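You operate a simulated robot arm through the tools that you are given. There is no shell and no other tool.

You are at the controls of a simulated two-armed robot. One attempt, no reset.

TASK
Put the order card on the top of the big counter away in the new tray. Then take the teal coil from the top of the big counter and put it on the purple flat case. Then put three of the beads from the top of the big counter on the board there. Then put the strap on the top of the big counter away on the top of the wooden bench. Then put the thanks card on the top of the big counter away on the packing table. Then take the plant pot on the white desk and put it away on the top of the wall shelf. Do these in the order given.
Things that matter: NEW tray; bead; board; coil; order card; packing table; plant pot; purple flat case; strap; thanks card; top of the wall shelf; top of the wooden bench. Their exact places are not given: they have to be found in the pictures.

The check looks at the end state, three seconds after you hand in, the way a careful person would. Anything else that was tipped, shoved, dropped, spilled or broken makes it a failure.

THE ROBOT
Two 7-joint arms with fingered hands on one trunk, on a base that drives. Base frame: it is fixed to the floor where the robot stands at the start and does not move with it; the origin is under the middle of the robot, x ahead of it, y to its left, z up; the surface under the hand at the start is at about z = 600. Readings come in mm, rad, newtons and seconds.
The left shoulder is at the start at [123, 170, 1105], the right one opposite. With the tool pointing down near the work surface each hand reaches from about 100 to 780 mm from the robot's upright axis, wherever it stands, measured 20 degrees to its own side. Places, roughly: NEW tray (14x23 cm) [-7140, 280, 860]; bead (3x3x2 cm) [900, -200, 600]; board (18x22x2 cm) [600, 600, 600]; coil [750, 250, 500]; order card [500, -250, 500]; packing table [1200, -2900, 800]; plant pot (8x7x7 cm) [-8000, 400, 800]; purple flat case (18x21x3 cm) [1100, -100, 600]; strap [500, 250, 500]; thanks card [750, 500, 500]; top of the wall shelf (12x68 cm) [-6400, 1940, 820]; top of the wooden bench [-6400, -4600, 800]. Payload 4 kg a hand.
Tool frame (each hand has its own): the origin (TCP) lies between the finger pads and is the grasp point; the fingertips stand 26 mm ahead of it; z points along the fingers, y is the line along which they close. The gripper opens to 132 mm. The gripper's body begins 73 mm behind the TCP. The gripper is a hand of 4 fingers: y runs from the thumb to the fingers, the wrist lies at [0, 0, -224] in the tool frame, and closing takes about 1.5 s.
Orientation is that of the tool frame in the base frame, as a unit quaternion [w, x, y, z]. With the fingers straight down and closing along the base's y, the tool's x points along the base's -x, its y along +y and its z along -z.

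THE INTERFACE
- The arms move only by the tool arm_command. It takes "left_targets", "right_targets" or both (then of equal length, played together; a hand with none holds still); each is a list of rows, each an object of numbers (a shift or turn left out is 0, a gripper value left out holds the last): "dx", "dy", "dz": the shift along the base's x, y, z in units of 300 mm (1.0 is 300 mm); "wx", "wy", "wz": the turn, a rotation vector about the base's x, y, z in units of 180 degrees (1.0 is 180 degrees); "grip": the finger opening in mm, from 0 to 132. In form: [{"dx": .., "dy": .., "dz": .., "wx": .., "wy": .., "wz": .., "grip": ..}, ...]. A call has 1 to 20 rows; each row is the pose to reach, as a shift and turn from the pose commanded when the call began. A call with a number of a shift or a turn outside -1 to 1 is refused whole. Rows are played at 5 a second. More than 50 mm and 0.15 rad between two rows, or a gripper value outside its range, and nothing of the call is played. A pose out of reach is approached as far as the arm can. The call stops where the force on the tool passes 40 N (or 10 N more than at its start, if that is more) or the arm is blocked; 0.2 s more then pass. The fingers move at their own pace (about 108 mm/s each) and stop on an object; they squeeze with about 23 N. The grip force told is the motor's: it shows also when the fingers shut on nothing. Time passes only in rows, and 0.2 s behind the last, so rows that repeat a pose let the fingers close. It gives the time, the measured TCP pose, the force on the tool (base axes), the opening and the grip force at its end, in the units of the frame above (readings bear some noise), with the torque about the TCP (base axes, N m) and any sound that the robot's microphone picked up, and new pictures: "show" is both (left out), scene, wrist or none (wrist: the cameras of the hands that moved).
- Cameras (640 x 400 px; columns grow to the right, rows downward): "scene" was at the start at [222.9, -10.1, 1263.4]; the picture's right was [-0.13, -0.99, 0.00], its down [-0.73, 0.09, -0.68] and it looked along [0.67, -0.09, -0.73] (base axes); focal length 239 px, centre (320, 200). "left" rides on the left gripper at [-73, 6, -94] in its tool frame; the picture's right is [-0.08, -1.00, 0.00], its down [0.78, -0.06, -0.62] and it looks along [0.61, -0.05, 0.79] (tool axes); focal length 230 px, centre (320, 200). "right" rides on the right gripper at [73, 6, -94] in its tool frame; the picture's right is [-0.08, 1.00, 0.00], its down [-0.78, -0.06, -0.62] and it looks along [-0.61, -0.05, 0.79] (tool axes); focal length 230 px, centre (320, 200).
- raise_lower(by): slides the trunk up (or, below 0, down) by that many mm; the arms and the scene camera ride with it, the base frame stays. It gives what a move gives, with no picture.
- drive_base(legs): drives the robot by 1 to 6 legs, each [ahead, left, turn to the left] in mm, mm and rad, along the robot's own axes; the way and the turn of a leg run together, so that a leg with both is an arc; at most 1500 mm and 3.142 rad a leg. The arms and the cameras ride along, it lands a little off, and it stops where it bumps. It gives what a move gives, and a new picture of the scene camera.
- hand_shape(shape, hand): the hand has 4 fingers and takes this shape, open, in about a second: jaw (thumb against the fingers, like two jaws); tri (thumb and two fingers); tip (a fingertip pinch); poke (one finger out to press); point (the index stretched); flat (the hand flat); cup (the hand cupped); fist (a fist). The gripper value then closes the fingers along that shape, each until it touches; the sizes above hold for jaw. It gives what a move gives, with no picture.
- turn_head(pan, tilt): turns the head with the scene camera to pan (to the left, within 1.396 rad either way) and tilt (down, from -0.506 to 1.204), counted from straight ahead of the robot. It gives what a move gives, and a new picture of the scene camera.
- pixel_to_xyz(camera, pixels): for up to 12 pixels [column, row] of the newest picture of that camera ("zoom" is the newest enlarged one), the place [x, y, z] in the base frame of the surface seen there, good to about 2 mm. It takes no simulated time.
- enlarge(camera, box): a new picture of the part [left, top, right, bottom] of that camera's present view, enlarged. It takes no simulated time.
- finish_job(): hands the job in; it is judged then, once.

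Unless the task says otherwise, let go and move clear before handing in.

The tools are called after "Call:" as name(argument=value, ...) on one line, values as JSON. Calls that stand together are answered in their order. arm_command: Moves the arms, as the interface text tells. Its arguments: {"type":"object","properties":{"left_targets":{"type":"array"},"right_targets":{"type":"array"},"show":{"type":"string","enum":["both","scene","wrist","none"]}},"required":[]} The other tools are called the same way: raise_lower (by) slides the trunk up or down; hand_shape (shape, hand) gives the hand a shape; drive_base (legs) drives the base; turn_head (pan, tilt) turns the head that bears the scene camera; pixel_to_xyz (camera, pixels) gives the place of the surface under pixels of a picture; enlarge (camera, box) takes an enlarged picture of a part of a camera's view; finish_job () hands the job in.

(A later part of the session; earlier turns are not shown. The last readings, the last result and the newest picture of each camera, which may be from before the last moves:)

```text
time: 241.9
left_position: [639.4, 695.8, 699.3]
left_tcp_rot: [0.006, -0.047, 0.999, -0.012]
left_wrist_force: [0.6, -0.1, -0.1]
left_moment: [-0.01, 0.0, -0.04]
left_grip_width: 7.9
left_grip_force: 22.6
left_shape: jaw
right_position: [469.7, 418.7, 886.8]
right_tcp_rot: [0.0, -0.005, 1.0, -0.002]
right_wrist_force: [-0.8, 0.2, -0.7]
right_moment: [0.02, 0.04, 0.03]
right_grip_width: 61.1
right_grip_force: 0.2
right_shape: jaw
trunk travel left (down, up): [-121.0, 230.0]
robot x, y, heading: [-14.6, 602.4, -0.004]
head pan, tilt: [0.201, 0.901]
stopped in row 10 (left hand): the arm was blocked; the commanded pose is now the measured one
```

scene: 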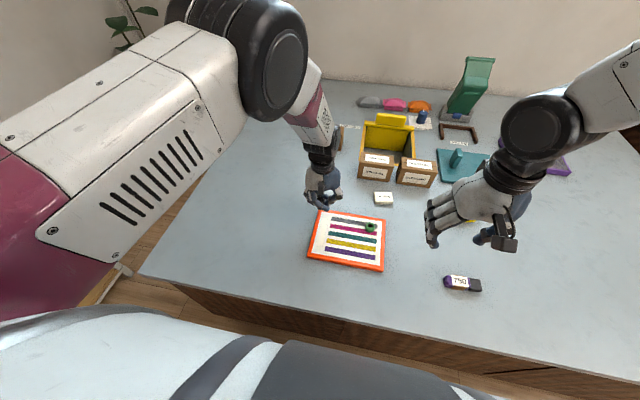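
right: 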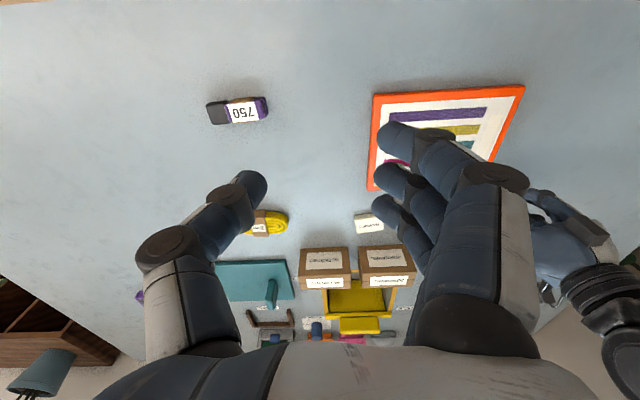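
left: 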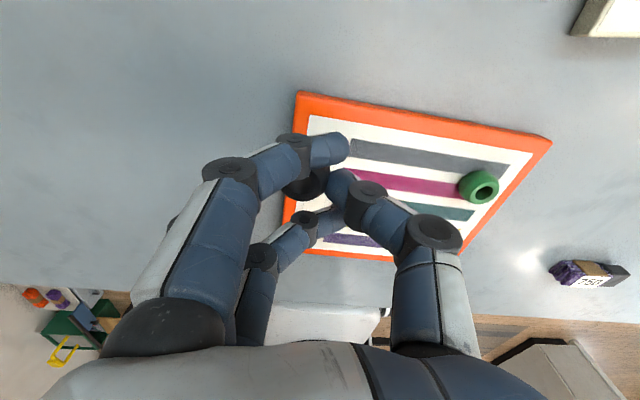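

The left arm was blocked at (639,696) before reaching the spot, so it wants to be further out to its own side. I'll raise it, shift the base right 150 mm, and then approach (620,660) again.

Call:
arm_command(left_targets=[{"dz": 0.12}, {"dz": 0.25}, {"dz": 0.25}], show="none")

Call:
drive_base(legs=[[0, -150, 0]])

```text
time: 242.7
left_position: [638.8, 703.1, 771.9]
left_tcp_rot: [0.002, -0.057, 0.998, -0.017]
left_wrist_force: [0.1, 0.0, -0.1]
left_moment: [-0.01, 0.0, 0.01]
left_grip_width: 7.9
left_grip_force: 23.1
left_shape: jaw
right_position: [470.0, 418.9, 886.1]
right_tcp_rot: [0.001, -0.005, 1.0, -0.002]
right_wrist_force: [-0.5, -0.6, -0.4]
right_moment: [0.02, 0.03, 0.0]
right_grip_width: 61.1
right_grip_force: 0.0
right_shape: jaw
trunk travel left (down, up): [-121.0, 230.0]
robot x, y, heading: [-11.9, 603.5, -0.003]
head pan, tilt: [0.201, 0.901]
```

```text
time: 244.7
left_position: [641.6, 550.8, 777.5]
left_tcp_rot: [0.006, -0.056, 0.998, -0.019]
left_wrist_force: [0.2, -0.3, -0.1]
left_moment: [0.02, -0.02, 0.01]
left_grip_width: 7.6
left_grip_force: 23.1
left_shape: jaw
right_position: [470.2, 269.8, 887.0]
right_tcp_rot: [0.0, -0.004, 1.0, -0.002]
right_wrist_force: [0.6, 0.0, -0.9]
right_moment: [0.01, 0.0, 0.01]
right_grip_width: 61.3
right_grip_force: 0.0
right_shape: jaw
trunk travel left (down, up): [-121.0, 230.0]
robot x, y, heading: [-16.0, 457.5, -0.002]
head pan, tilt: [0.201, 0.901]
```

scene: 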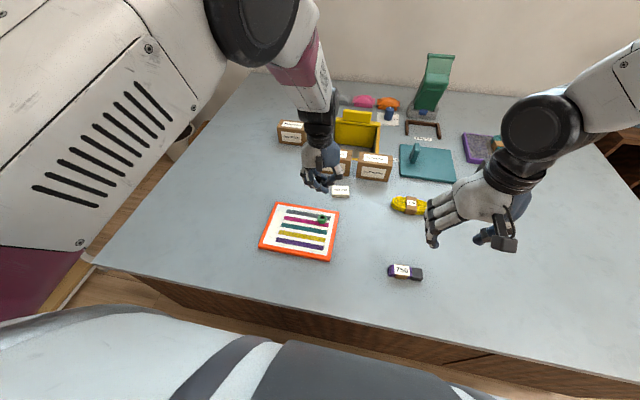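

The left hand is at (641,551), above the green bead with height to spare. I'll move it to (620,660), straighten it and come down to z≈690.

Call:
arm_command(left_targets=[{"dx": -0.02, "dy": 0.12, "wx": 0.004, "wy": 0.0015, "wz": -0.012}, {"dx": -0.045, "dy": 0.24, "wx": 0.008, "wy": 0.003, "wz": -0.024}, {"dx": -0.07, "dy": 0.363, "wx": 0.0119, "wy": 0.0045, "wz": -0.0356}, {"dx": -0.07, "dy": 0.363, "dz": -0.14, "wx": 0.0119, "wy": 0.0045, "wz": -0.0356}, {"dx": -0.07, "dy": 0.363, "dz": -0.28, "wx": 0.0119, "wy": 0.0045, "wz": -0.0356}, {"dx": -0.07, "dy": 0.363, "dz": -0.28, "wx": 0.0119, "wy": 0.0045, "wz": -0.0356}])

```text
time: 246.1
left_position: [620.8, 658.1, 692.8]
left_tcp_rot: [0.0, 0.0, 1.0, 0.0]
left_wrist_force: [0.2, 0.0, 0.9]
left_moment: [0.01, -0.01, -0.01]
left_grip_width: 7.8
left_grip_force: 22.8
left_shape: jaw
right_position: [468.7, 268.5, 887.0]
right_tcp_rot: [0.001, -0.005, 1.0, -0.003]
right_wrist_force: [0.7, 1.2, -0.5]
right_moment: [0.01, 0.02, -0.01]
right_grip_width: 61.4
right_grip_force: 0.1
right_shape: jaw
trunk travel left (down, up): [-121.0, 230.0]
robot x, y, heading: [-15.1, 449.8, -0.005]
head pan, tilt: [0.201, 0.901]
```

scene: 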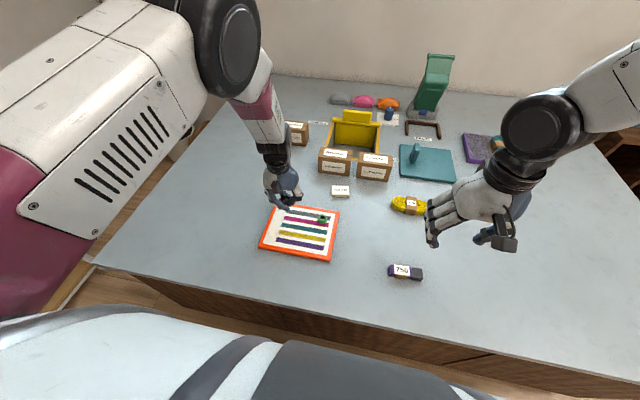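
left: 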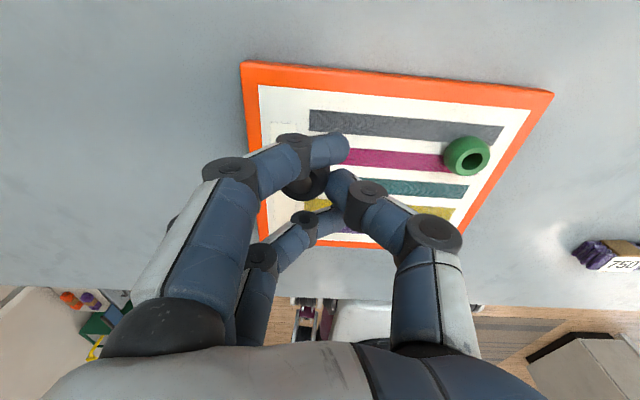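

The black bead is over the board by the grey/magenta stripes, about 115 mm from the green one. I'll lower it to just above the board and probe.

Call:
arm_command(left_targets=[{"dz": -0.08}, {"dz": -0.125}, {"dz": -0.145}, {"dz": -0.15}, {"dz": -0.152}, {"dz": -0.152}], show="none")

```text
time: 247.5
left_position: [622.0, 658.3, 648.5]
left_tcp_rot: [0.0, -0.001, 1.0, 0.001]
left_wrist_force: [-0.3, 0.5, -1.0]
left_moment: [-0.02, -0.01, 0.01]
left_grip_width: 7.9
left_grip_force: 23.1
left_shape: jaw
right_position: [471.6, 269.8, 886.7]
right_tcp_rot: [0.001, -0.005, 1.0, -0.003]
right_wrist_force: [-0.2, 0.3, 0.5]
right_moment: [-0.01, -0.02, 0.0]
right_grip_width: 61.0
right_grip_force: 0.1
right_shape: jaw
trunk travel left (down, up): [-121.0, 230.0]
robot x, y, heading: [-14.6, 454.8, -0.0]
head pan, tilt: [0.201, 0.901]
```

Call:
arm_command(left_targets=[{"dz": -0.004}, {"dz": -0.007}, {"dz": -0.007}], show="none")

```text
time: 248.3
left_position: [620.5, 660.1, 645.6]
left_tcp_rot: [0.0, -0.001, 1.0, 0.0]
left_wrist_force: [0.1, -0.2, 0.4]
left_moment: [-0.01, 0.03, -0.01]
left_grip_width: 7.7
left_grip_force: 22.6
left_shape: jaw
right_position: [470.7, 268.2, 886.6]
right_tcp_rot: [0.002, -0.005, 1.0, -0.003]
right_wrist_force: [0.4, 0.4, 0.0]
right_moment: [0.02, 0.01, -0.02]
right_grip_width: 61.4
right_grip_force: 0.1
right_shape: jaw
trunk travel left (down, up): [-121.0, 230.0]
robot x, y, heading: [-14.4, 453.3, -0.003]
head pan, tilt: [0.201, 0.901]
```

No contact yet at 645.6. One more small step down, then open and rise.

Call:
arm_command(left_targets=[{"dz": -0.004}, {"dz": -0.004}], show="none")

```text
time: 248.9
left_position: [619.9, 659.4, 644.9]
left_tcp_rot: [0.001, -0.001, 1.0, 0.0]
left_wrist_force: [-0.1, -0.5, 3.3]
left_moment: [0.09, -0.01, -0.01]
left_grip_width: 7.9
left_grip_force: 23.1
left_shape: jaw
right_position: [470.9, 269.0, 887.2]
right_tcp_rot: [0.001, -0.004, 1.0, -0.003]
right_wrist_force: [0.3, 0.9, 0.5]
right_moment: [0.03, 0.02, 0.02]
right_grip_width: 61.2
right_grip_force: 0.0
right_shape: jaw
trunk travel left (down, up): [-121.0, 230.0]
robot x, y, heading: [-15.4, 453.7, -0.007]
head pan, tilt: [0.201, 0.901]
```

The hand now reads 3.3 N upward, so it's touching the board. I'll open and rise.

Call:
arm_command(left_targets=[{"dz": 0.0, "grip": 25}, {"dz": 0.0, "grip": 45}, {"dz": 0.0, "grip": 62}, {"dz": 0.0, "grip": 62}, {"dz": 0.02, "grip": 62}, {"dz": 0.1, "grip": 62}, {"dz": 0.25, "grip": 62}, {"dz": 0.4, "grip": 62}, {"dz": 0.4, "grip": 62}])

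```text
time: 250.9
left_position: [620.0, 658.2, 763.1]
left_tcp_rot: [-0.001, -0.002, 1.0, 0.0]
left_wrist_force: [-0.1, 0.9, -0.3]
left_moment: [0.0, 0.01, 0.0]
left_grip_width: 61.2
left_grip_force: 0.1
left_shape: jaw
right_position: [469.9, 268.7, 886.9]
right_tcp_rot: [0.0, -0.006, 1.0, -0.003]
right_wrist_force: [-0.1, 0.8, -0.4]
right_moment: [0.01, 0.02, -0.01]
right_grip_width: 61.2
right_grip_force: 0.0
right_shape: jaw
trunk travel left (down, up): [-121.0, 230.0]
robot x, y, heading: [-12.2, 454.8, 0.001]
head pan, tilt: [0.201, 0.901]
```

scene: 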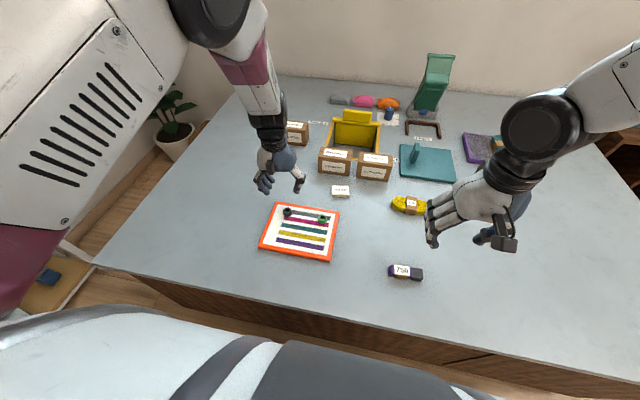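
left: 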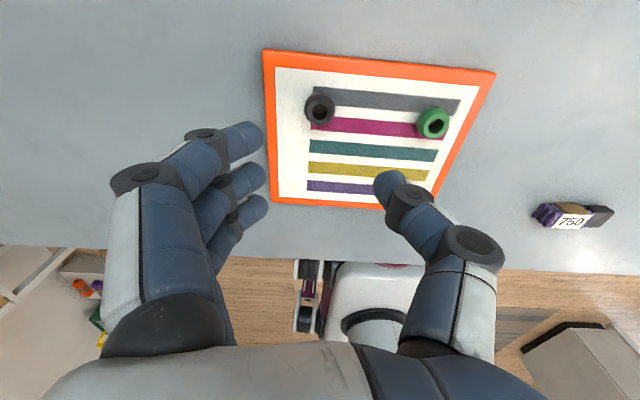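

Black and green beads both stand on the board. For the third I'll fetch the teal one at (443,-435): tuck the left hand up and slide the base right.

Call:
arm_command(left_targets=[{"dx": -0.04, "dy": 0.03, "dz": 0.12}, {"dx": -0.1, "dy": 0.06, "dz": 0.24}, {"dx": -0.2, "dy": 0.1, "dz": 0.34}, {"dx": -0.3, "dy": 0.12, "dz": 0.42}, {"dx": -0.4, "dy": 0.12, "dz": 0.45}, {"dx": -0.45, "dy": 0.12, "dz": 0.45}], show="none")

Call:
drive_base(legs=[[0, -655, 0]])

Call:
turn_head(pan=-0.4, tilt=0.95)

```text
time: 252.3
left_position: [485.7, 694.8, 899.8]
left_tcp_rot: [0.0, 0.0, 1.0, -0.001]
left_wrist_force: [0.0, 0.8, 0.0]
left_moment: [0.02, 0.0, 0.0]
left_grip_width: 61.5
left_grip_force: 0.1
left_shape: jaw
right_position: [468.9, 269.5, 886.7]
right_tcp_rot: [0.0, -0.004, 1.0, -0.003]
right_wrist_force: [-0.6, 0.3, 0.2]
right_moment: [0.02, -0.01, 0.02]
right_grip_width: 61.1
right_grip_force: 0.1
right_shape: jaw
trunk travel left (down, up): [-121.0, 230.0]
robot x, y, heading: [-13.7, 455.2, 0.001]
head pan, tilt: [0.201, 0.901]
```

```text
time: 258.5
left_position: [485.3, 43.7, 901.1]
left_tcp_rot: [0.0, -0.001, 1.0, 0.0]
left_wrist_force: [0.3, -0.2, 0.3]
left_moment: [-0.04, -0.02, 0.01]
left_grip_width: 61.3
left_grip_force: 0.0
left_shape: jaw
right_position: [470.6, -383.1, 887.2]
right_tcp_rot: [0.001, -0.006, 1.0, -0.003]
right_wrist_force: [1.2, 0.3, 0.1]
right_moment: [-0.01, -0.01, 0.0]
right_grip_width: 61.4
right_grip_force: 0.0
right_shape: jaw
trunk travel left (down, up): [-121.0, 230.0]
robot x, y, heading: [-12.5, -200.3, 0.001]
head pan, tilt: [0.201, 0.901]
```

scene: 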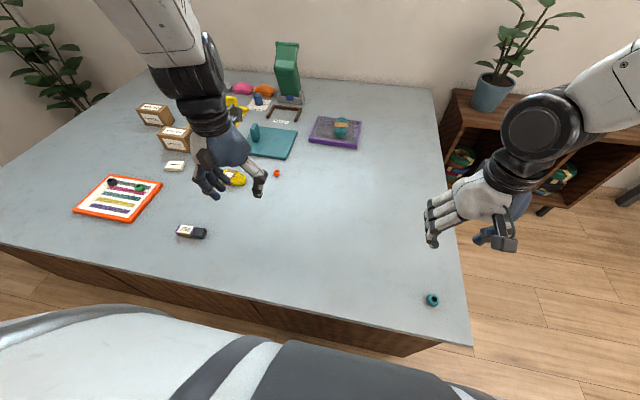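

```text
time: 259.5
left_position: [484.7, 43.2, 899.9]
left_tcp_rot: [0.0, -0.002, 1.0, 0.0]
left_wrist_force: [0.6, -0.3, 0.0]
left_moment: [0.03, 0.04, 0.0]
left_grip_width: 61.2
left_grip_force: 0.0
left_shape: jaw
right_position: [470.7, -383.3, 886.1]
right_tcp_rot: [0.0, -0.007, 1.0, -0.002]
right_wrist_force: [0.2, 0.3, -0.7]
right_moment: [-0.02, -0.01, 0.02]
right_grip_width: 61.3
right_grip_force: 0.0
right_shape: jaw
trunk travel left (down, up): [-121.0, 230.0]
robot x, y, heading: [-15.5, -203.8, 0.002]
head pan, tilt: [-0.4, 0.949]
```

scene: 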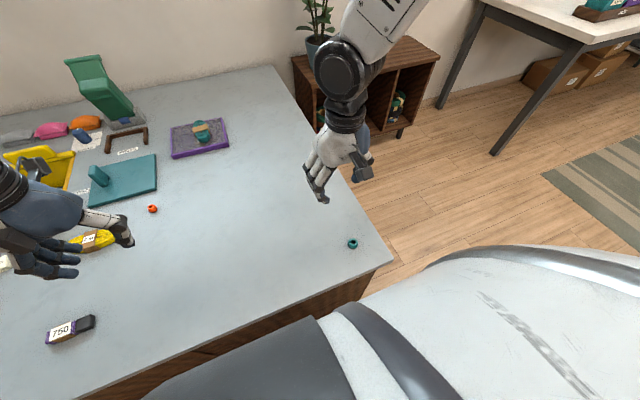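

The teal bead is at (352,243). I'll measure it and bring the right hand over it.

Call:
pixel_to_xyz(camera="scene", pixels=[[352, 243], [348, 243], [356, 243], [352, 239], [352, 247], [350, 246], [354, 240]])

Call:
enlarge(camera="scene", box=[336, 233, 368, 253])

Call:
arm_command(right_targets=[{"dx": -0.03, "dy": -0.06, "dz": -0.12}, {"dx": -0.06, "dy": -0.12, "dz": -0.24}, {"dx": -0.09, "dy": -0.173, "dz": -0.36}, {"dx": -0.09, "dy": -0.173, "dz": -0.46}, {"dx": -0.09, "dy": -0.173, "dz": -0.555}, {"dx": -0.09, "dy": -0.173, "dz": -0.555}])

```text
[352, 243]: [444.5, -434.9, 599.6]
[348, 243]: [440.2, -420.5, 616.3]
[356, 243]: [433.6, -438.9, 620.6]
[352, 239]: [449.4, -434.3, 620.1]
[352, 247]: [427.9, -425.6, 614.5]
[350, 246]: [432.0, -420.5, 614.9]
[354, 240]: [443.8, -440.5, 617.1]
```

```text
16.00 times, centred on (352, 243) of scene
```

zoom: 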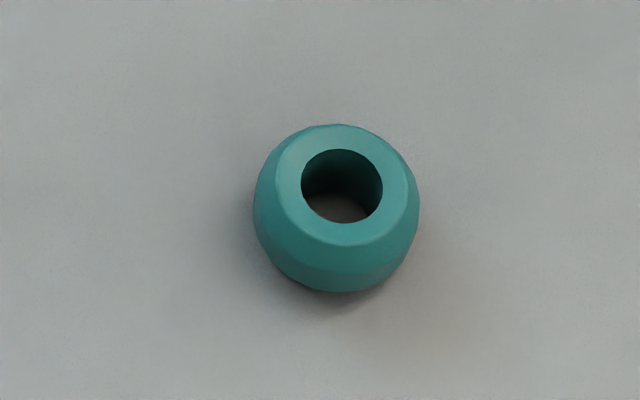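

```text
time: 260.9
left_position: [485.5, 44.5, 900.2]
left_tcp_rot: [0.0, -0.002, 1.0, 0.0]
left_wrist_force: [-0.9, -0.8, 0.0]
left_moment: [-0.03, -0.01, -0.02]
left_grip_width: 61.5
left_grip_force: 0.1
left_shape: jaw
right_position: [443.0, -433.8, 719.6]
right_tcp_rot: [0.001, -0.006, 1.0, -0.002]
right_wrist_force: [0.1, 1.7, 0.6]
right_moment: [-0.04, -0.02, 0.0]
right_grip_width: 61.3
right_grip_force: 0.1
right_shape: jaw
trunk travel left (down, up): [-121.0, 230.0]
robot x, y, heading: [-14.8, -198.3, 0.001]
head pan, tilt: [-0.4, 0.949]
```

scene: 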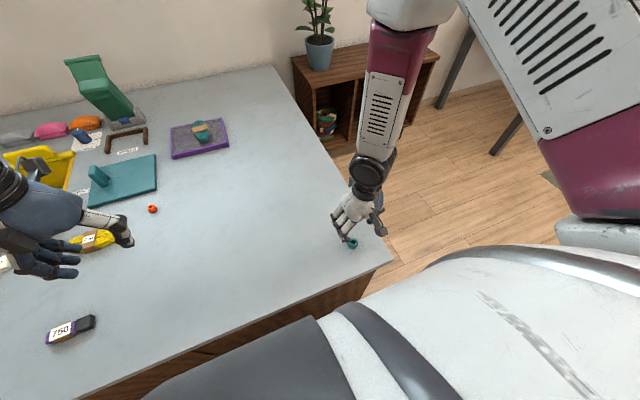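
right: 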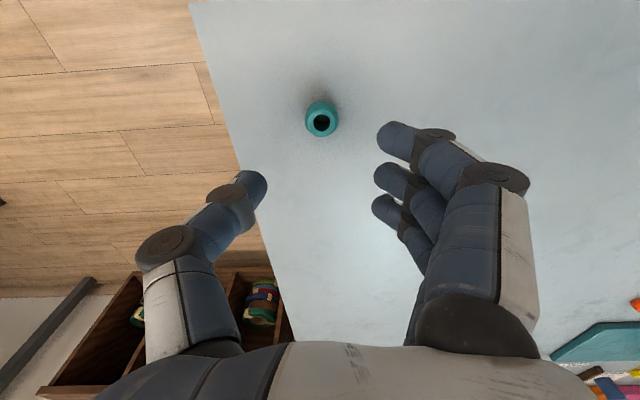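

The teal bead is at (321,119), right under the hand's axis. I'll go down, close and lift.

Call:
arm_command(right_targets=[{"dz": -0.12}, {"dz": -0.22}, {"dz": -0.28}, {"dz": -0.3}, {"dz": -0.3, "grip": 40}, {"dz": -0.3, "grip": 10}, {"dz": -0.3, "grip": 10}, {"dz": -0.3, "grip": 10}, {"dz": -0.3, "grip": 10}, {"dz": -0.27, "grip": 10}, {"dz": -0.18, "grip": 10}, {"dz": -0.05, "grip": 10}, {"dz": 0.1, "grip": 10}])

```text
time: 263.7
left_position: [484.6, 43.9, 901.1]
left_tcp_rot: [0.001, -0.002, 1.0, 0.0]
left_wrist_force: [0.5, 0.3, 1.2]
left_moment: [-0.01, -0.02, -0.03]
left_grip_width: 61.3
left_grip_force: 0.0
left_shape: jaw
right_position: [441.2, -434.2, 749.8]
right_tcp_rot: [0.002, -0.006, 1.0, -0.002]
right_wrist_force: [-0.3, -0.1, 0.1]
right_moment: [-0.03, 0.0, 0.01]
right_grip_width: 10.4
right_grip_force: 22.8
right_shape: jaw
trunk travel left (down, up): [-121.0, 230.0]
robot x, y, heading: [-13.0, -198.6, 0.003]
head pan, tilt: [-0.4, 0.949]
```

scene: 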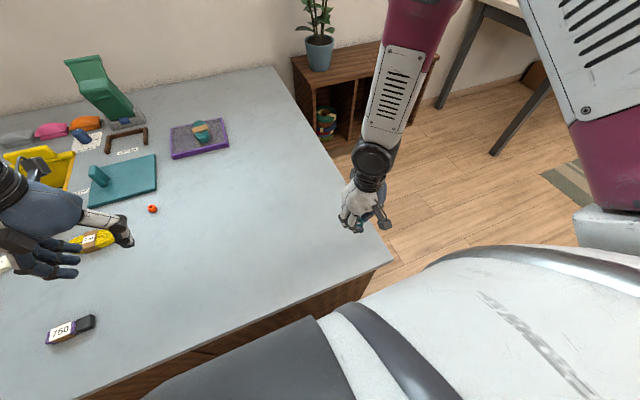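
right: 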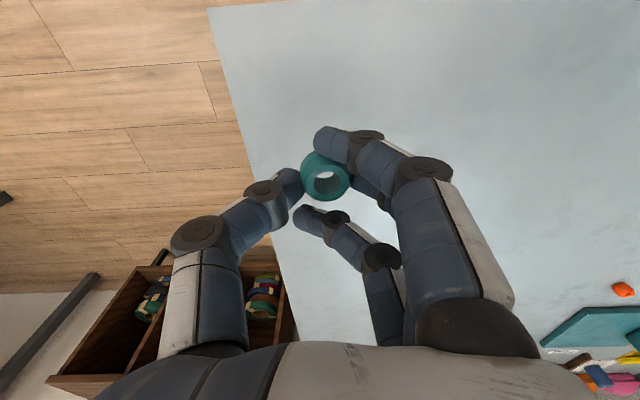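

The teal bead is held at (325,180). I'll raise it and drive left to the board.

Call:
arm_command(right_targets=[{"dz": 0.14}, {"dz": 0.28}, {"dz": 0.42}, {"dz": 0.45}], show="none")

Call:
drive_base(legs=[[0, 850, 0]])

Call:
turn_head(pan=0.0, tilt=0.95)

```text
time: 264.7
left_position: [485.2, 44.6, 900.4]
left_tcp_rot: [0.0, -0.002, 1.0, 0.0]
left_wrist_force: [0.4, -1.0, 0.1]
left_moment: [0.03, 0.0, -0.01]
left_grip_width: 61.2
left_grip_force: 0.2
left_shape: jaw
right_position: [442.8, -434.6, 884.8]
right_tcp_rot: [0.0, -0.006, 1.0, -0.002]
right_wrist_force: [0.1, -0.4, -0.4]
right_moment: [0.01, 0.03, 0.02]
right_grip_width: 10.4
right_grip_force: 22.9
right_shape: jaw
trunk travel left (down, up): [-121.0, 230.0]
robot x, y, heading: [-15.3, -195.5, 0.006]
head pan, tilt: [-0.4, 0.949]
```

```text
time: 272.5
left_position: [473.5, 901.7, 899.5]
left_tcp_rot: [0.0, -0.009, 1.0, -0.001]
left_wrist_force: [-0.1, 0.3, 0.2]
left_moment: [0.01, -0.01, 0.0]
left_grip_width: 61.4
left_grip_force: 0.1
left_shape: jaw
right_position: [440.4, 422.4, 885.8]
right_tcp_rot: [0.001, -0.013, 1.0, -0.002]
right_wrist_force: [-0.2, -1.1, 0.0]
right_moment: [0.0, 0.02, -0.01]
right_grip_width: 10.6
right_grip_force: 23.0
right_shape: jaw
trunk travel left (down, up): [-121.0, 230.0]
robot x, y, heading: [-22.8, 649.8, 0.015]
head pan, tilt: [-0.4, 0.949]
```

scene: 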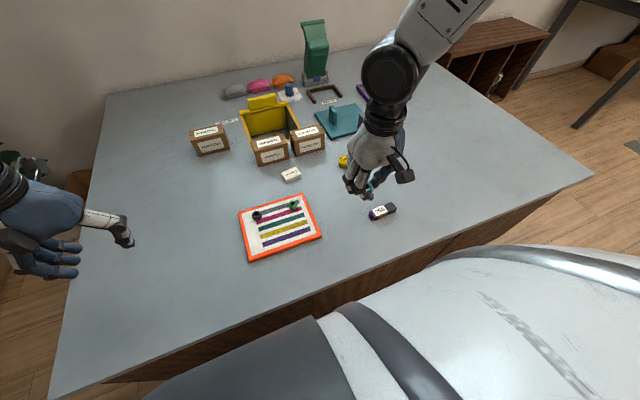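

```text
time: 273.4
left_position: [473.5, 900.6, 899.7]
left_tcp_rot: [-0.001, -0.008, 1.0, 0.0]
left_wrist_force: [-0.5, -0.5, -0.7]
left_moment: [-0.02, 0.01, 0.0]
left_grip_width: 61.4
left_grip_force: 0.1
left_shape: jaw
right_position: [440.1, 422.0, 884.5]
right_tcp_rot: [0.001, -0.013, 1.0, -0.002]
right_wrist_force: [0.1, -0.1, -0.1]
right_moment: [0.02, 0.01, 0.02]
right_grip_width: 10.5
right_grip_force: 23.0
right_shape: jaw
trunk travel left (down, up): [-121.0, 230.0]
robot x, y, heading: [-20.5, 650.1, 0.018]
head pan, tilt: [0.0, 0.949]
```

scene: 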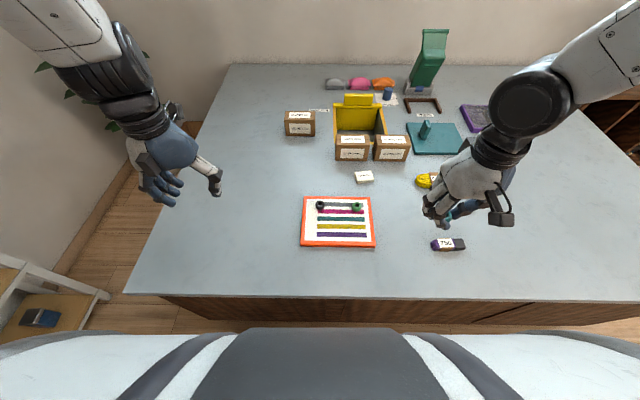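

Black and green beads are at (320,204) and (357,207) on the board. I'll bring the third bead over the front part, (533,603).

Call:
arm_command(right_targets=[{"dx": 0.04, "dy": 0.1, "dz": -0.05}, {"dx": 0.09, "dy": 0.2, "dz": -0.11}, {"dx": 0.14, "dy": 0.3, "dz": -0.19}, {"dx": 0.19, "dy": 0.4, "dz": -0.28}, {"dx": 0.25, "dy": 0.5, "dz": -0.37}, {"dx": 0.31, "dy": 0.603, "dz": -0.46}, {"dx": 0.31, "dy": 0.603, "dz": -0.56}, {"dx": 0.31, "dy": 0.603, "dz": -0.63}, {"dx": 0.31, "dy": 0.603, "dz": -0.63}])

```text
time: 275.4
left_position: [475.2, 899.4, 898.8]
left_tcp_rot: [0.0, -0.008, 1.0, 0.0]
left_wrist_force: [-0.4, 0.3, -0.2]
left_moment: [-0.02, 0.0, -0.02]
left_grip_width: 61.2
left_grip_force: 0.0
left_shape: jaw
right_position: [532.4, 601.8, 695.1]
right_tcp_rot: [0.001, -0.013, 1.0, -0.003]
right_wrist_force: [0.1, 0.5, -0.3]
right_moment: [0.02, -0.02, 0.02]
right_grip_width: 10.0
right_grip_force: 22.9
right_shape: jaw
trunk travel left (down, up): [-121.0, 230.0]
robot x, y, heading: [-21.5, 651.8, 0.019]
head pan, tilt: [0.0, 0.949]
```

scene: 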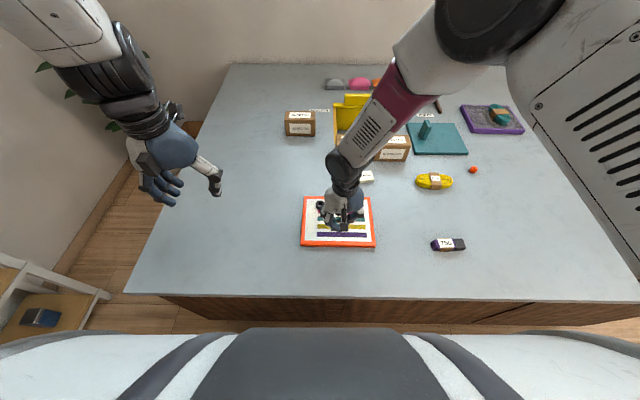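
right: 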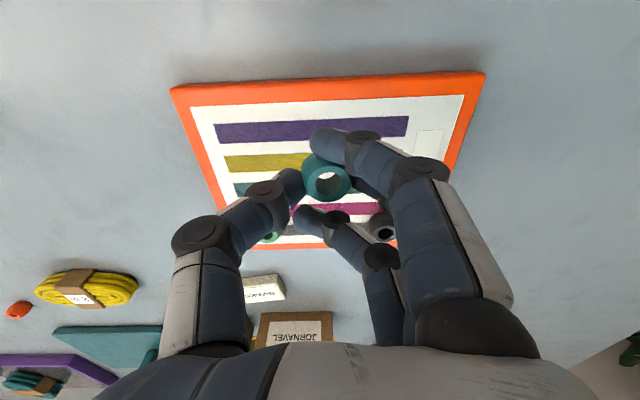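

The bead is over the yellow/purple stripes, with the other two beads clear behind at (270,235) and (385,225). I'll lower it.

Call:
arm_command(right_targets=[{"dz": -0.08}, {"dz": -0.125}, {"dz": -0.145}, {"dz": -0.152}, {"dz": -0.152}], show="wrist")

```text
time: 276.6
left_position: [475.2, 901.9, 899.0]
left_tcp_rot: [0.0, -0.009, 1.0, 0.0]
left_wrist_force: [-0.3, 0.4, 0.5]
left_moment: [0.01, 0.01, 0.03]
left_grip_width: 61.0
left_grip_force: 0.1
left_shape: jaw
right_position: [533.5, 601.1, 650.7]
right_tcp_rot: [0.001, -0.013, 1.0, -0.002]
right_wrist_force: [0.6, 0.5, 0.0]
right_moment: [-0.01, 0.01, 0.03]
right_grip_width: 9.7
right_grip_force: 23.4
right_shape: jaw
trunk travel left (down, up): [-121.0, 230.0]
robot x, y, heading: [-22.2, 654.5, 0.018]
head pan, tilt: [0.0, 0.949]
```

right: 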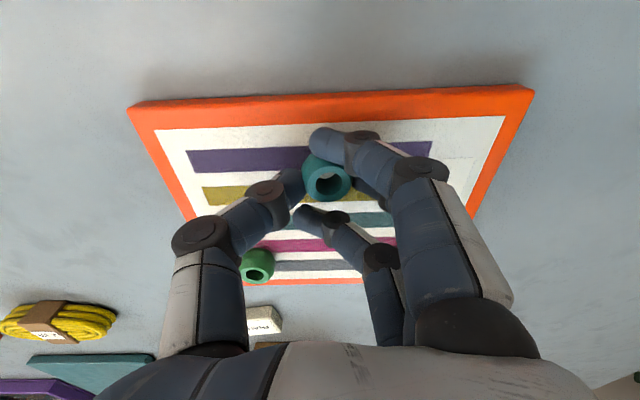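

Just above the board at z=650.7. I'll step down until contact.

Call:
arm_command(right_targets=[{"dz": -0.005}, {"dz": -0.009}, {"dz": -0.009}], show="none")

```text
time: 277.4
left_position: [474.0, 902.0, 899.5]
left_tcp_rot: [0.0, -0.009, 1.0, 0.0]
left_wrist_force: [-0.4, 0.9, -0.4]
left_moment: [0.02, 0.01, 0.02]
left_grip_width: 61.3
left_grip_force: 0.0
left_shape: jaw
right_position: [533.4, 602.7, 648.6]
right_tcp_rot: [0.001, -0.013, 1.0, -0.004]
right_wrist_force: [0.4, 0.1, 0.0]
right_moment: [0.03, 0.0, -0.03]
right_grip_width: 9.9
right_grip_force: 23.4
right_shape: jaw
trunk travel left (down, up): [-121.0, 230.0]
robot x, y, heading: [-19.8, 651.0, 0.017]
head pan, tilt: [0.0, 0.949]
```

Call:
arm_command(right_targets=[{"dz": -0.004}, {"dz": -0.006}, {"dz": -0.006}], show="none")

```text
time: 278.2
left_position: [474.0, 901.4, 900.8]
left_tcp_rot: [0.001, -0.009, 1.0, 0.0]
left_wrist_force: [-0.5, 0.4, 0.3]
left_moment: [-0.01, 0.01, -0.03]
left_grip_width: 61.1
left_grip_force: 0.0
left_shape: jaw
right_position: [533.3, 602.8, 645.4]
right_tcp_rot: [0.0, -0.013, 1.0, -0.003]
right_wrist_force: [-0.9, -0.2, 1.5]
right_moment: [0.06, -0.02, -0.01]
right_grip_width: 10.1
right_grip_force: 22.8
right_shape: jaw
trunk travel left (down, up): [-121.0, 230.0]
robot x, y, heading: [-17.5, 653.1, 0.014]
head pan, tilt: [0.0, 0.949]
```

The force reads 1.5 N upward at z=645.4, a light contact. I'll open and rise.

Call:
arm_command(right_targets=[{"dz": -0.001, "grip": 25}, {"dz": -0.001, "grip": 45}, {"dz": -0.001, "grip": 62}, {"dz": -0.001, "grip": 62}, {"dz": 0.02, "grip": 62}, {"dz": 0.1, "grip": 62}, {"dz": 0.25, "grip": 62}, {"dz": 0.4, "grip": 62}, {"dx": -0.1, "dy": -0.1, "dz": 0.5, "grip": 62}, {"dx": -0.2, "dy": -0.2, "dz": 0.6, "grip": 62}, {"dx": -0.28, "dy": -0.3, "dz": 0.7, "grip": 62}, {"dx": -0.3, "dy": -0.4, "dz": 0.8, "grip": 62}])

```text
refused: row 9 steps farther than a row can; nothing moved
```

Call:
arm_command(right_targets=[{"dz": -0.001, "grip": 25}, {"dz": -0.001, "grip": 45}, {"dz": -0.001, "grip": 62}, {"dz": -0.001, "grip": 62}, {"dz": 0.02, "grip": 62}, {"dz": 0.1, "grip": 62}, {"dz": 0.25, "grip": 62}, {"dz": 0.4, "grip": 62}, {"dx": -0.08, "dy": -0.08, "dz": 0.5, "grip": 62}, {"dx": -0.16, "dy": -0.16, "dz": 0.6, "grip": 62}, {"dx": -0.24, "dy": -0.24, "dz": 0.7, "grip": 62}, {"dx": -0.3, "dy": -0.34, "dz": 0.78, "grip": 62}])

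```text
time: 280.8
left_position: [473.8, 900.8, 900.4]
left_tcp_rot: [0.001, -0.009, 1.0, -0.001]
left_wrist_force: [-0.4, -0.7, -0.3]
left_moment: [0.04, 0.0, -0.01]
left_grip_width: 61.2
left_grip_force: 0.0
left_shape: jaw
right_position: [442.6, 498.8, 880.7]
right_tcp_rot: [0.002, -0.013, 1.0, -0.001]
right_wrist_force: [0.8, 0.1, -0.6]
right_moment: [0.01, -0.06, -0.02]
right_grip_width: 61.4
right_grip_force: 0.1
right_shape: jaw
trunk travel left (down, up): [-121.0, 230.0]
robot x, y, heading: [-21.8, 651.3, 0.015]
head pan, tilt: [0.0, 0.949]
```

scene: 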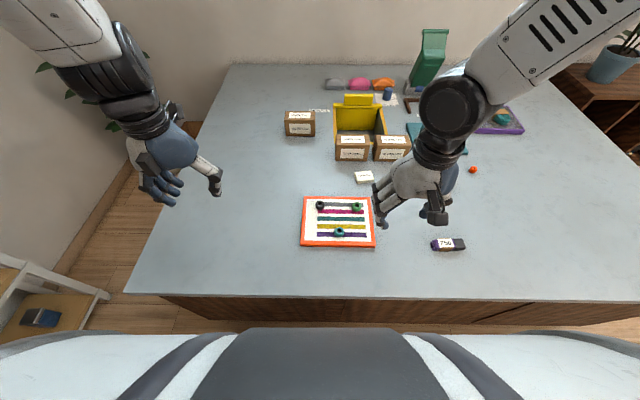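
right: 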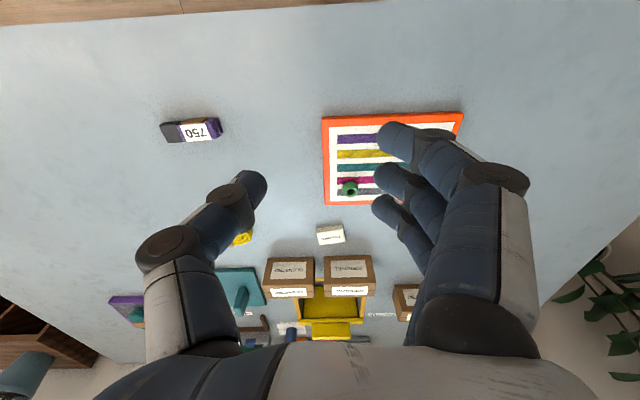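

All three beads rest on the board. Next is the strap "750" at (448,244); I'll enlarge it and measure.

Call:
enlarge(camera="scene", box=[420, 226, 476, 261])

Call:
pixel_to_xyz(camera="scene", pixels=[[433, 241], [464, 240], [433, 247], [464, 246], [448, 240], [448, 245], [448, 249], [430, 246], [467, 244], [365, 176]])

```text
11.43 times, centred on (448, 244) of scene
```

zoom: 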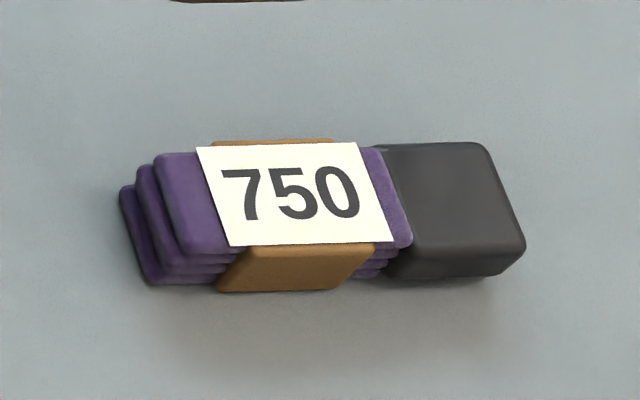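

```text
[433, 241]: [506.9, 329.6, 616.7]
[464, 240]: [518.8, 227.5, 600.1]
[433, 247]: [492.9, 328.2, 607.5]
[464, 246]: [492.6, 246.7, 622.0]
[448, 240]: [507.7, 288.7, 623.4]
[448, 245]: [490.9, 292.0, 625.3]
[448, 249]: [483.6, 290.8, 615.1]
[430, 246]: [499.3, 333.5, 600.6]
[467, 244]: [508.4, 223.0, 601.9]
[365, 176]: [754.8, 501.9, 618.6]
```

The strap is centred at about (497,283), roughly 98 mm along y, 32 mm along x and 25 mm high. I'll shift the base right 140 mm and bring the right hand over it, turned −90°, to close along x.

Call:
drive_base(legs=[[0, -140, -0.015]])

Call:
arm_command(right_targets=[{"dx": 0.015, "dy": -0.021, "dz": -0.04, "wz": -0.042}, {"dx": 0.03, "dy": -0.042, "dz": -0.08, "wz": -0.084}, {"dx": 0.045, "dy": -0.063, "dz": -0.12, "wz": -0.126}, {"dx": 0.06, "dy": -0.084, "dz": -0.16, "wz": -0.168}, {"dx": 0.075, "dy": -0.105, "dz": -0.2, "wz": -0.21}, {"dx": 0.09, "dy": -0.126, "dz": -0.25, "wz": -0.252}, {"dx": 0.105, "dy": -0.147, "dz": -0.3, "wz": -0.294}, {"dx": 0.12, "dy": -0.168, "dz": -0.35, "wz": -0.336}, {"dx": 0.135, "dy": -0.189, "dz": -0.4, "wz": -0.378}, {"dx": 0.15, "dy": -0.21, "dz": -0.45, "wz": -0.42}, {"dx": 0.165, "dy": -0.231, "dz": -0.5, "wz": -0.462}, {"dx": 0.18, "dy": -0.25, "dz": -0.54, "wz": -0.503}, {"dx": 0.18, "dy": -0.25, "dz": -0.54, "wz": -0.503}])

```text
time: 282.7
left_position: [478.2, 754.5, 900.2]
left_tcp_rot: [0.0, -0.001, 1.0, 0.001]
left_wrist_force: [0.1, -0.5, 0.1]
left_moment: [0.05, 0.0, -0.03]
left_grip_width: 61.2
left_grip_force: 0.1
left_shape: jaw
right_position: [441.9, 352.2, 879.1]
right_tcp_rot: [0.001, -0.005, 1.0, -0.003]
right_wrist_force: [-0.6, -0.2, 0.4]
right_moment: [0.02, -0.02, -0.02]
right_grip_width: 61.4
right_grip_force: 0.0
right_shape: jaw
trunk travel left (down, up): [-121.0, 230.0]
robot x, y, heading: [-19.8, 512.1, -0.001]
head pan, tilt: [0.0, 0.949]
```

scene: 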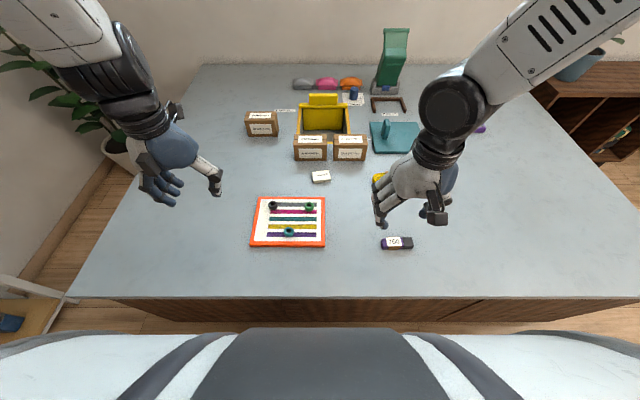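

```text
time: 285.5
left_position: [479.7, 752.4, 900.1]
left_tcp_rot: [0.0, -0.001, 1.0, 0.0]
left_wrist_force: [-0.1, 0.0, -1.2]
left_moment: [0.02, 0.02, 0.03]
left_grip_width: 61.3
left_grip_force: 0.1
left_shape: jaw
right_position: [494.9, 278.9, 719.1]
right_tcp_rot: [-0.001, 0.707, 0.707, -0.002]
right_wrist_force: [0.9, -0.6, -1.1]
right_moment: [-0.02, -0.01, 0.03]
right_grip_width: 61.2
right_grip_force: 0.0
right_shape: jaw
trunk travel left (down, up): [-121.0, 230.0]
robot x, y, heading: [-20.2, 515.2, -0.001]
head pan, tilt: [0.0, 0.949]
```

scene: 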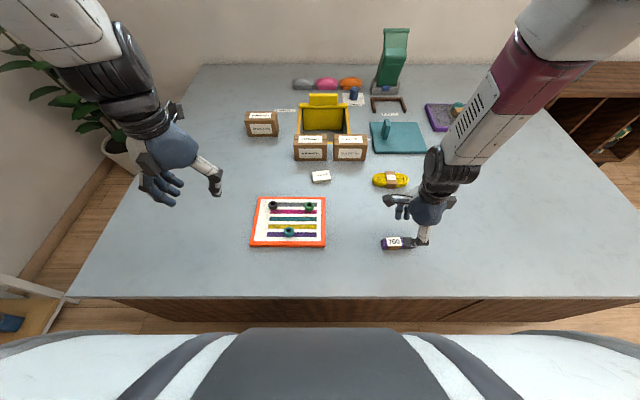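
right: 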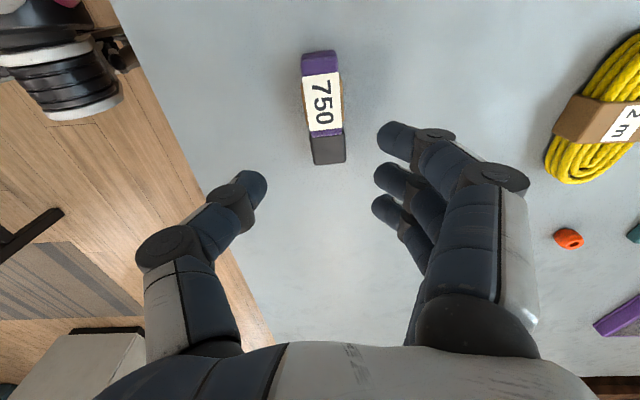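

The strap shows at (323,107) in the wrist view. I'll measure its ends with the wrist camera to centre the grasp.

Call:
pixel_to_xyz(camera="right", pixels=[[319, 55], [328, 155], [305, 105], [340, 105], [322, 105], [315, 160], [343, 160], [304, 58], [334, 56]])

```text
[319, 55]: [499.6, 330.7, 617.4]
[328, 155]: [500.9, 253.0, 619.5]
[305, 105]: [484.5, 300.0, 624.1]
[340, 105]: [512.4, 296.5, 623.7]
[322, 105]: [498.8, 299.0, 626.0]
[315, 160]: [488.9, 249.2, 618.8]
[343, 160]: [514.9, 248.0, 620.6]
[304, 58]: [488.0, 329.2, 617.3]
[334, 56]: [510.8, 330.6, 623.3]
```

The strap spans x 484–514 and y 245–332, so I'll centre at (499.5,287), go down to z≈629 and close.

Call:
arm_command(right_targets=[{"dx": 0.015, "dy": 0.027, "dz": -0.1}, {"dx": 0.015, "dy": 0.027, "dz": -0.2}, {"dx": 0.015, "dy": 0.027, "dz": -0.27}, {"dx": 0.015, "dy": 0.027, "dz": -0.298}, {"dx": 0.015, "dy": 0.027, "dz": -0.298, "grip": 40}, {"dx": 0.015, "dy": 0.027, "dz": -0.298, "grip": 15}, {"dx": 0.015, "dy": 0.027, "dz": -0.298, "grip": 15}, {"dx": 0.015, "dy": 0.027, "dz": -0.298, "grip": 15}, {"dx": 0.015, "dy": 0.027, "dz": -0.298, "grip": 15}])

```text
time: 287.5
left_position: [479.7, 753.0, 899.7]
left_tcp_rot: [0.001, -0.001, 1.0, 0.0]
left_wrist_force: [-0.2, 0.6, 0.0]
left_moment: [-0.05, -0.02, 0.02]
left_grip_width: 61.3
left_grip_force: 0.0
left_shape: jaw
right_position: [499.0, 286.0, 628.9]
right_tcp_rot: [-0.002, 0.706, 0.708, -0.003]
right_wrist_force: [0.6, 0.5, 0.1]
right_moment: [0.02, -0.02, 0.0]
right_grip_width: 26.7
right_grip_force: 22.5
right_shape: jaw
trunk travel left (down, up): [-121.0, 230.0]
robot x, y, heading: [-21.8, 513.0, 0.002]
head pan, tilt: [0.0, 0.949]
```

scene: 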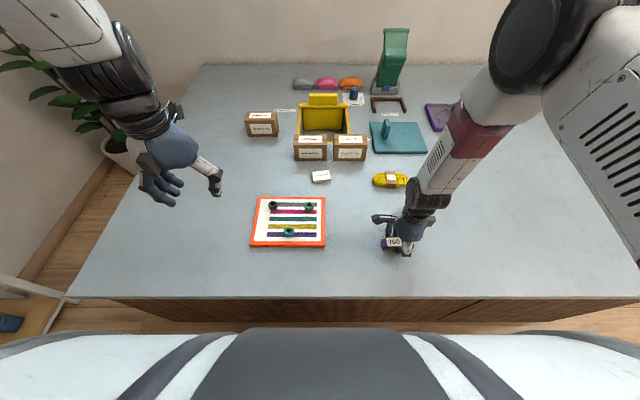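
right: 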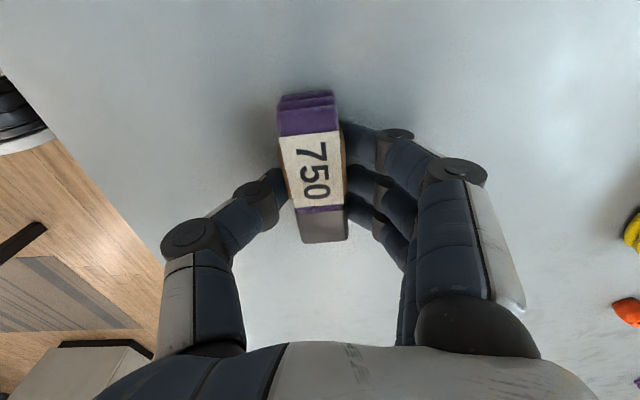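

The strap is held (26.7 mm, 23 N). I'll lift it, back off the counter, slide into the aisle and turn round toward the far side of the room.

Call:
arm_command(right_targets=[{"dz": 0.12}, {"dz": 0.26}, {"dz": 0.4}, {"dz": 0.54}, {"dz": 0.68}, {"dz": 0.82}, {"dx": -0.1, "dz": 0.9}, {"dx": -0.2, "dz": 0.94}, {"dx": -0.25, "dz": 0.94}], show="wrist")

Call:
drive_base(legs=[[-215, 0, 0], [0, 340, 0], [0, 0, 1.57], [0, 0, 1.57]])

Call:
turn_head(pan=0.0, tilt=0.35)

```text
time: 289.5
left_position: [478.7, 755.4, 899.0]
left_tcp_rot: [0.0, -0.001, 1.0, -0.001]
left_wrist_force: [0.2, 0.6, 0.5]
left_moment: [-0.06, 0.03, -0.01]
left_grip_width: 61.5
left_grip_force: 0.1
left_shape: jaw
right_position: [425.6, 286.9, 911.7]
right_tcp_rot: [-0.001, 0.707, 0.708, -0.003]
right_wrist_force: [0.3, 0.6, 0.6]
right_moment: [-0.04, 0.03, 0.02]
right_grip_width: 26.4
right_grip_force: 23.4
right_shape: jaw
trunk travel left (down, up): [-121.0, 230.0]
robot x, y, heading: [-20.8, 509.5, 0.005]
head pan, tilt: [0.0, 0.949]
```

right: 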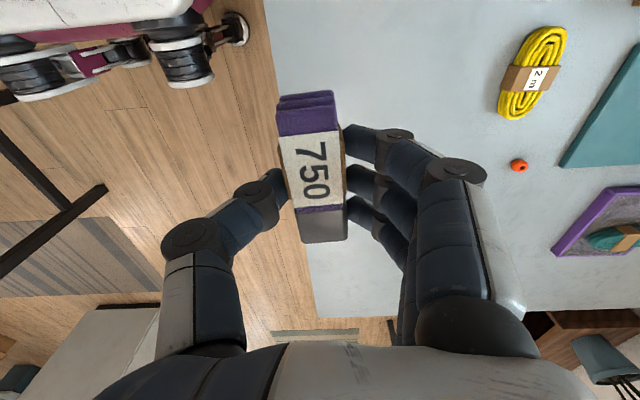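

```text
time: 301.9
left_position: [-737.3, 619.4, 899.5]
left_tcp_rot: [0.0, 1.0, -0.007, 0.001]
left_wrist_force: [-0.3, 0.0, -0.2]
left_moment: [0.0, -0.01, 0.0]
left_grip_width: 61.2
left_grip_force: 0.1
left_shape: jaw
right_position: [-676.4, 1086.1, 910.7]
right_tcp_rot: [0.003, -0.701, 0.714, -0.002]
right_wrist_force: [-0.7, 0.0, -0.3]
right_moment: [-0.01, 0.02, -0.02]
right_grip_width: 26.2
right_grip_force: 23.1
right_shape: jaw
trunk travel left (down, up): [-121.0, 230.0]
robot x, y, heading: [-233.4, 852.8, 3.123]
head pan, tilt: [0.0, 0.949]
```

scene: 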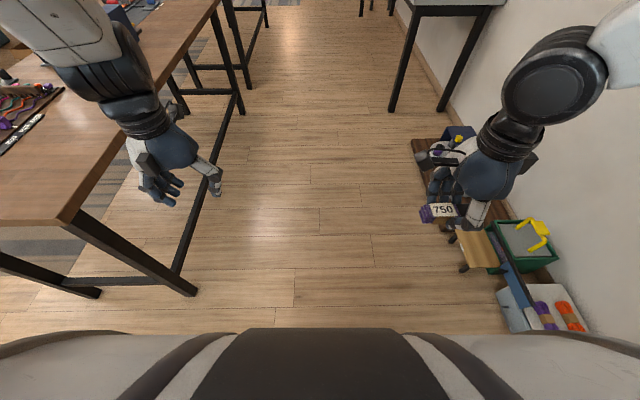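

```text
time: 302.9
left_position: [-737.0, 618.8, 900.4]
left_tcp_rot: [0.0, 1.0, -0.007, 0.0]
left_wrist_force: [-0.2, 0.2, -0.6]
left_moment: [-0.02, 0.07, 0.0]
left_grip_width: 61.2
left_grip_force: 0.1
left_shape: jaw
right_position: [-675.6, 1086.3, 911.1]
right_tcp_rot: [0.003, -0.701, 0.713, -0.001]
right_wrist_force: [-0.6, 0.9, -0.9]
right_moment: [0.01, 0.03, 0.0]
right_grip_width: 26.2
right_grip_force: 23.1
right_shape: jaw
trunk travel left (down, up): [-121.0, 230.0]
robot x, y, heading: [-237.4, 856.4, 3.119]
head pan, tilt: [0.0, 0.351]
```

scene: 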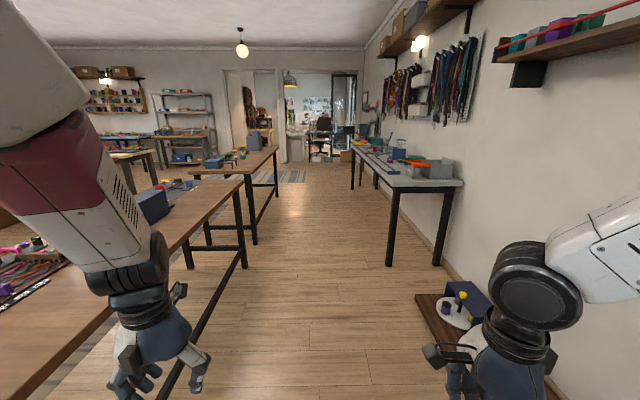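

The aisle is as before. I'll correct the heading slightly and drive about 5300 mm to the open area past the tables.

Call:
drive_base(legs=[[1400, 0, 0.03], [1400, 0, 0], [1400, 0, 0], [1100, 0, 0]])

```text
time: 328.4
left_position: [-6060.8, 659.2, 899.4]
left_tcp_rot: [0.0, 1.0, -0.008, 0.0]
left_wrist_force: [1.1, 0.4, -0.4]
left_moment: [-0.01, -0.01, -0.02]
left_grip_width: 61.1
left_grip_force: 0.1
left_shape: jaw
right_position: [-5999.3, 1126.3, 910.2]
right_tcp_rot: [0.003, -0.702, 0.713, -0.002]
right_wrist_force: [-0.1, -0.6, -0.9]
right_moment: [0.01, -0.02, -0.01]
right_grip_width: 26.1
right_grip_force: 23.0
right_shape: jaw
trunk travel left (down, up): [-121.0, 230.0]
robot x, y, heading: [-5557.8, 893.6, 3.119]
head pan, tilt: [0.0, 0.351]
```

scene: 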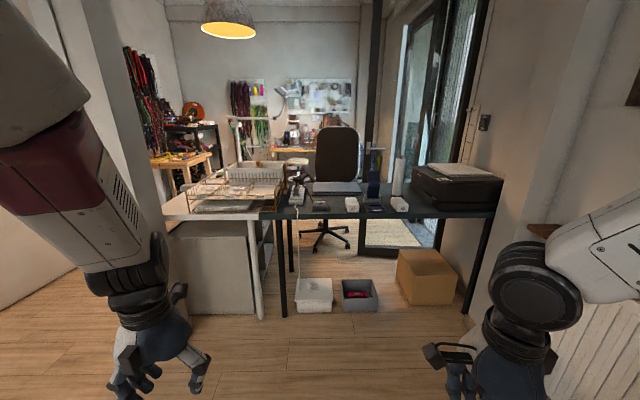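

I'm at (-5558, 894). I'll turn left to face along −y and look for the wooden bench.

Call:
drive_base(legs=[[0, 0, 1.59]])

Call:
enlarge(camera="scene", box=[160, 60, 480, 260])

```text
time: 332.6
left_position: [-5322.8, 388.7, 900.1]
left_tcp_rot: [0.0, 0.712, 0.702, 0.0]
left_wrist_force: [0.1, 1.0, 0.6]
left_moment: [-0.01, -0.06, 0.0]
left_grip_width: 61.5
left_grip_force: 0.1
left_shape: jaw
right_position: [-5790.9, 449.4, 910.5]
right_tcp_rot: [-0.003, 1.0, -0.007, -0.002]
right_wrist_force: [-0.6, 0.7, -0.7]
right_moment: [-0.04, 0.02, 0.01]
right_grip_width: 26.0
right_grip_force: 22.7
right_shape: jaw
trunk travel left (down, up): [-121.0, 230.0]
robot x, y, heading: [-5558.0, 893.3, -1.587]
head pan, tilt: [0.0, 0.351]
```

scene: 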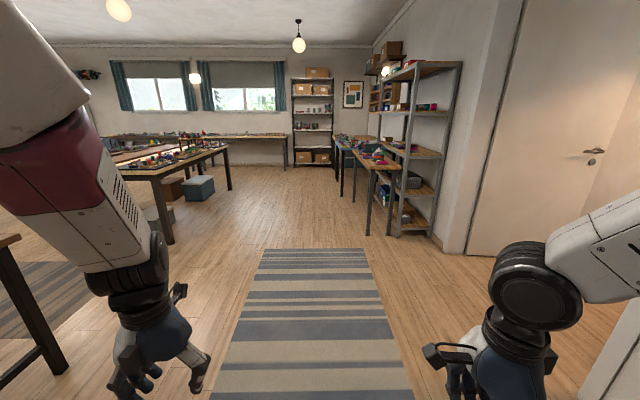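

```text
2.00 times, centred on (320, 160) of scene
```

zoom: 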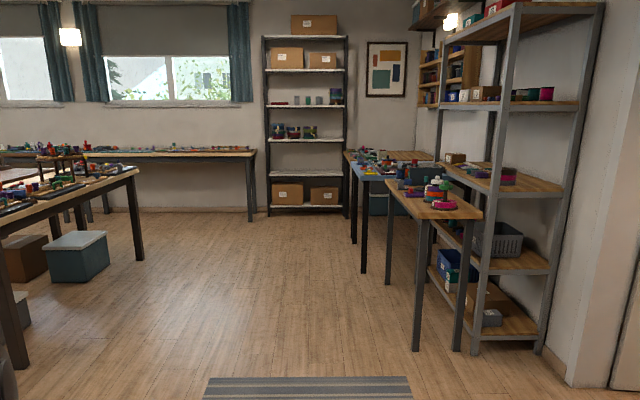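

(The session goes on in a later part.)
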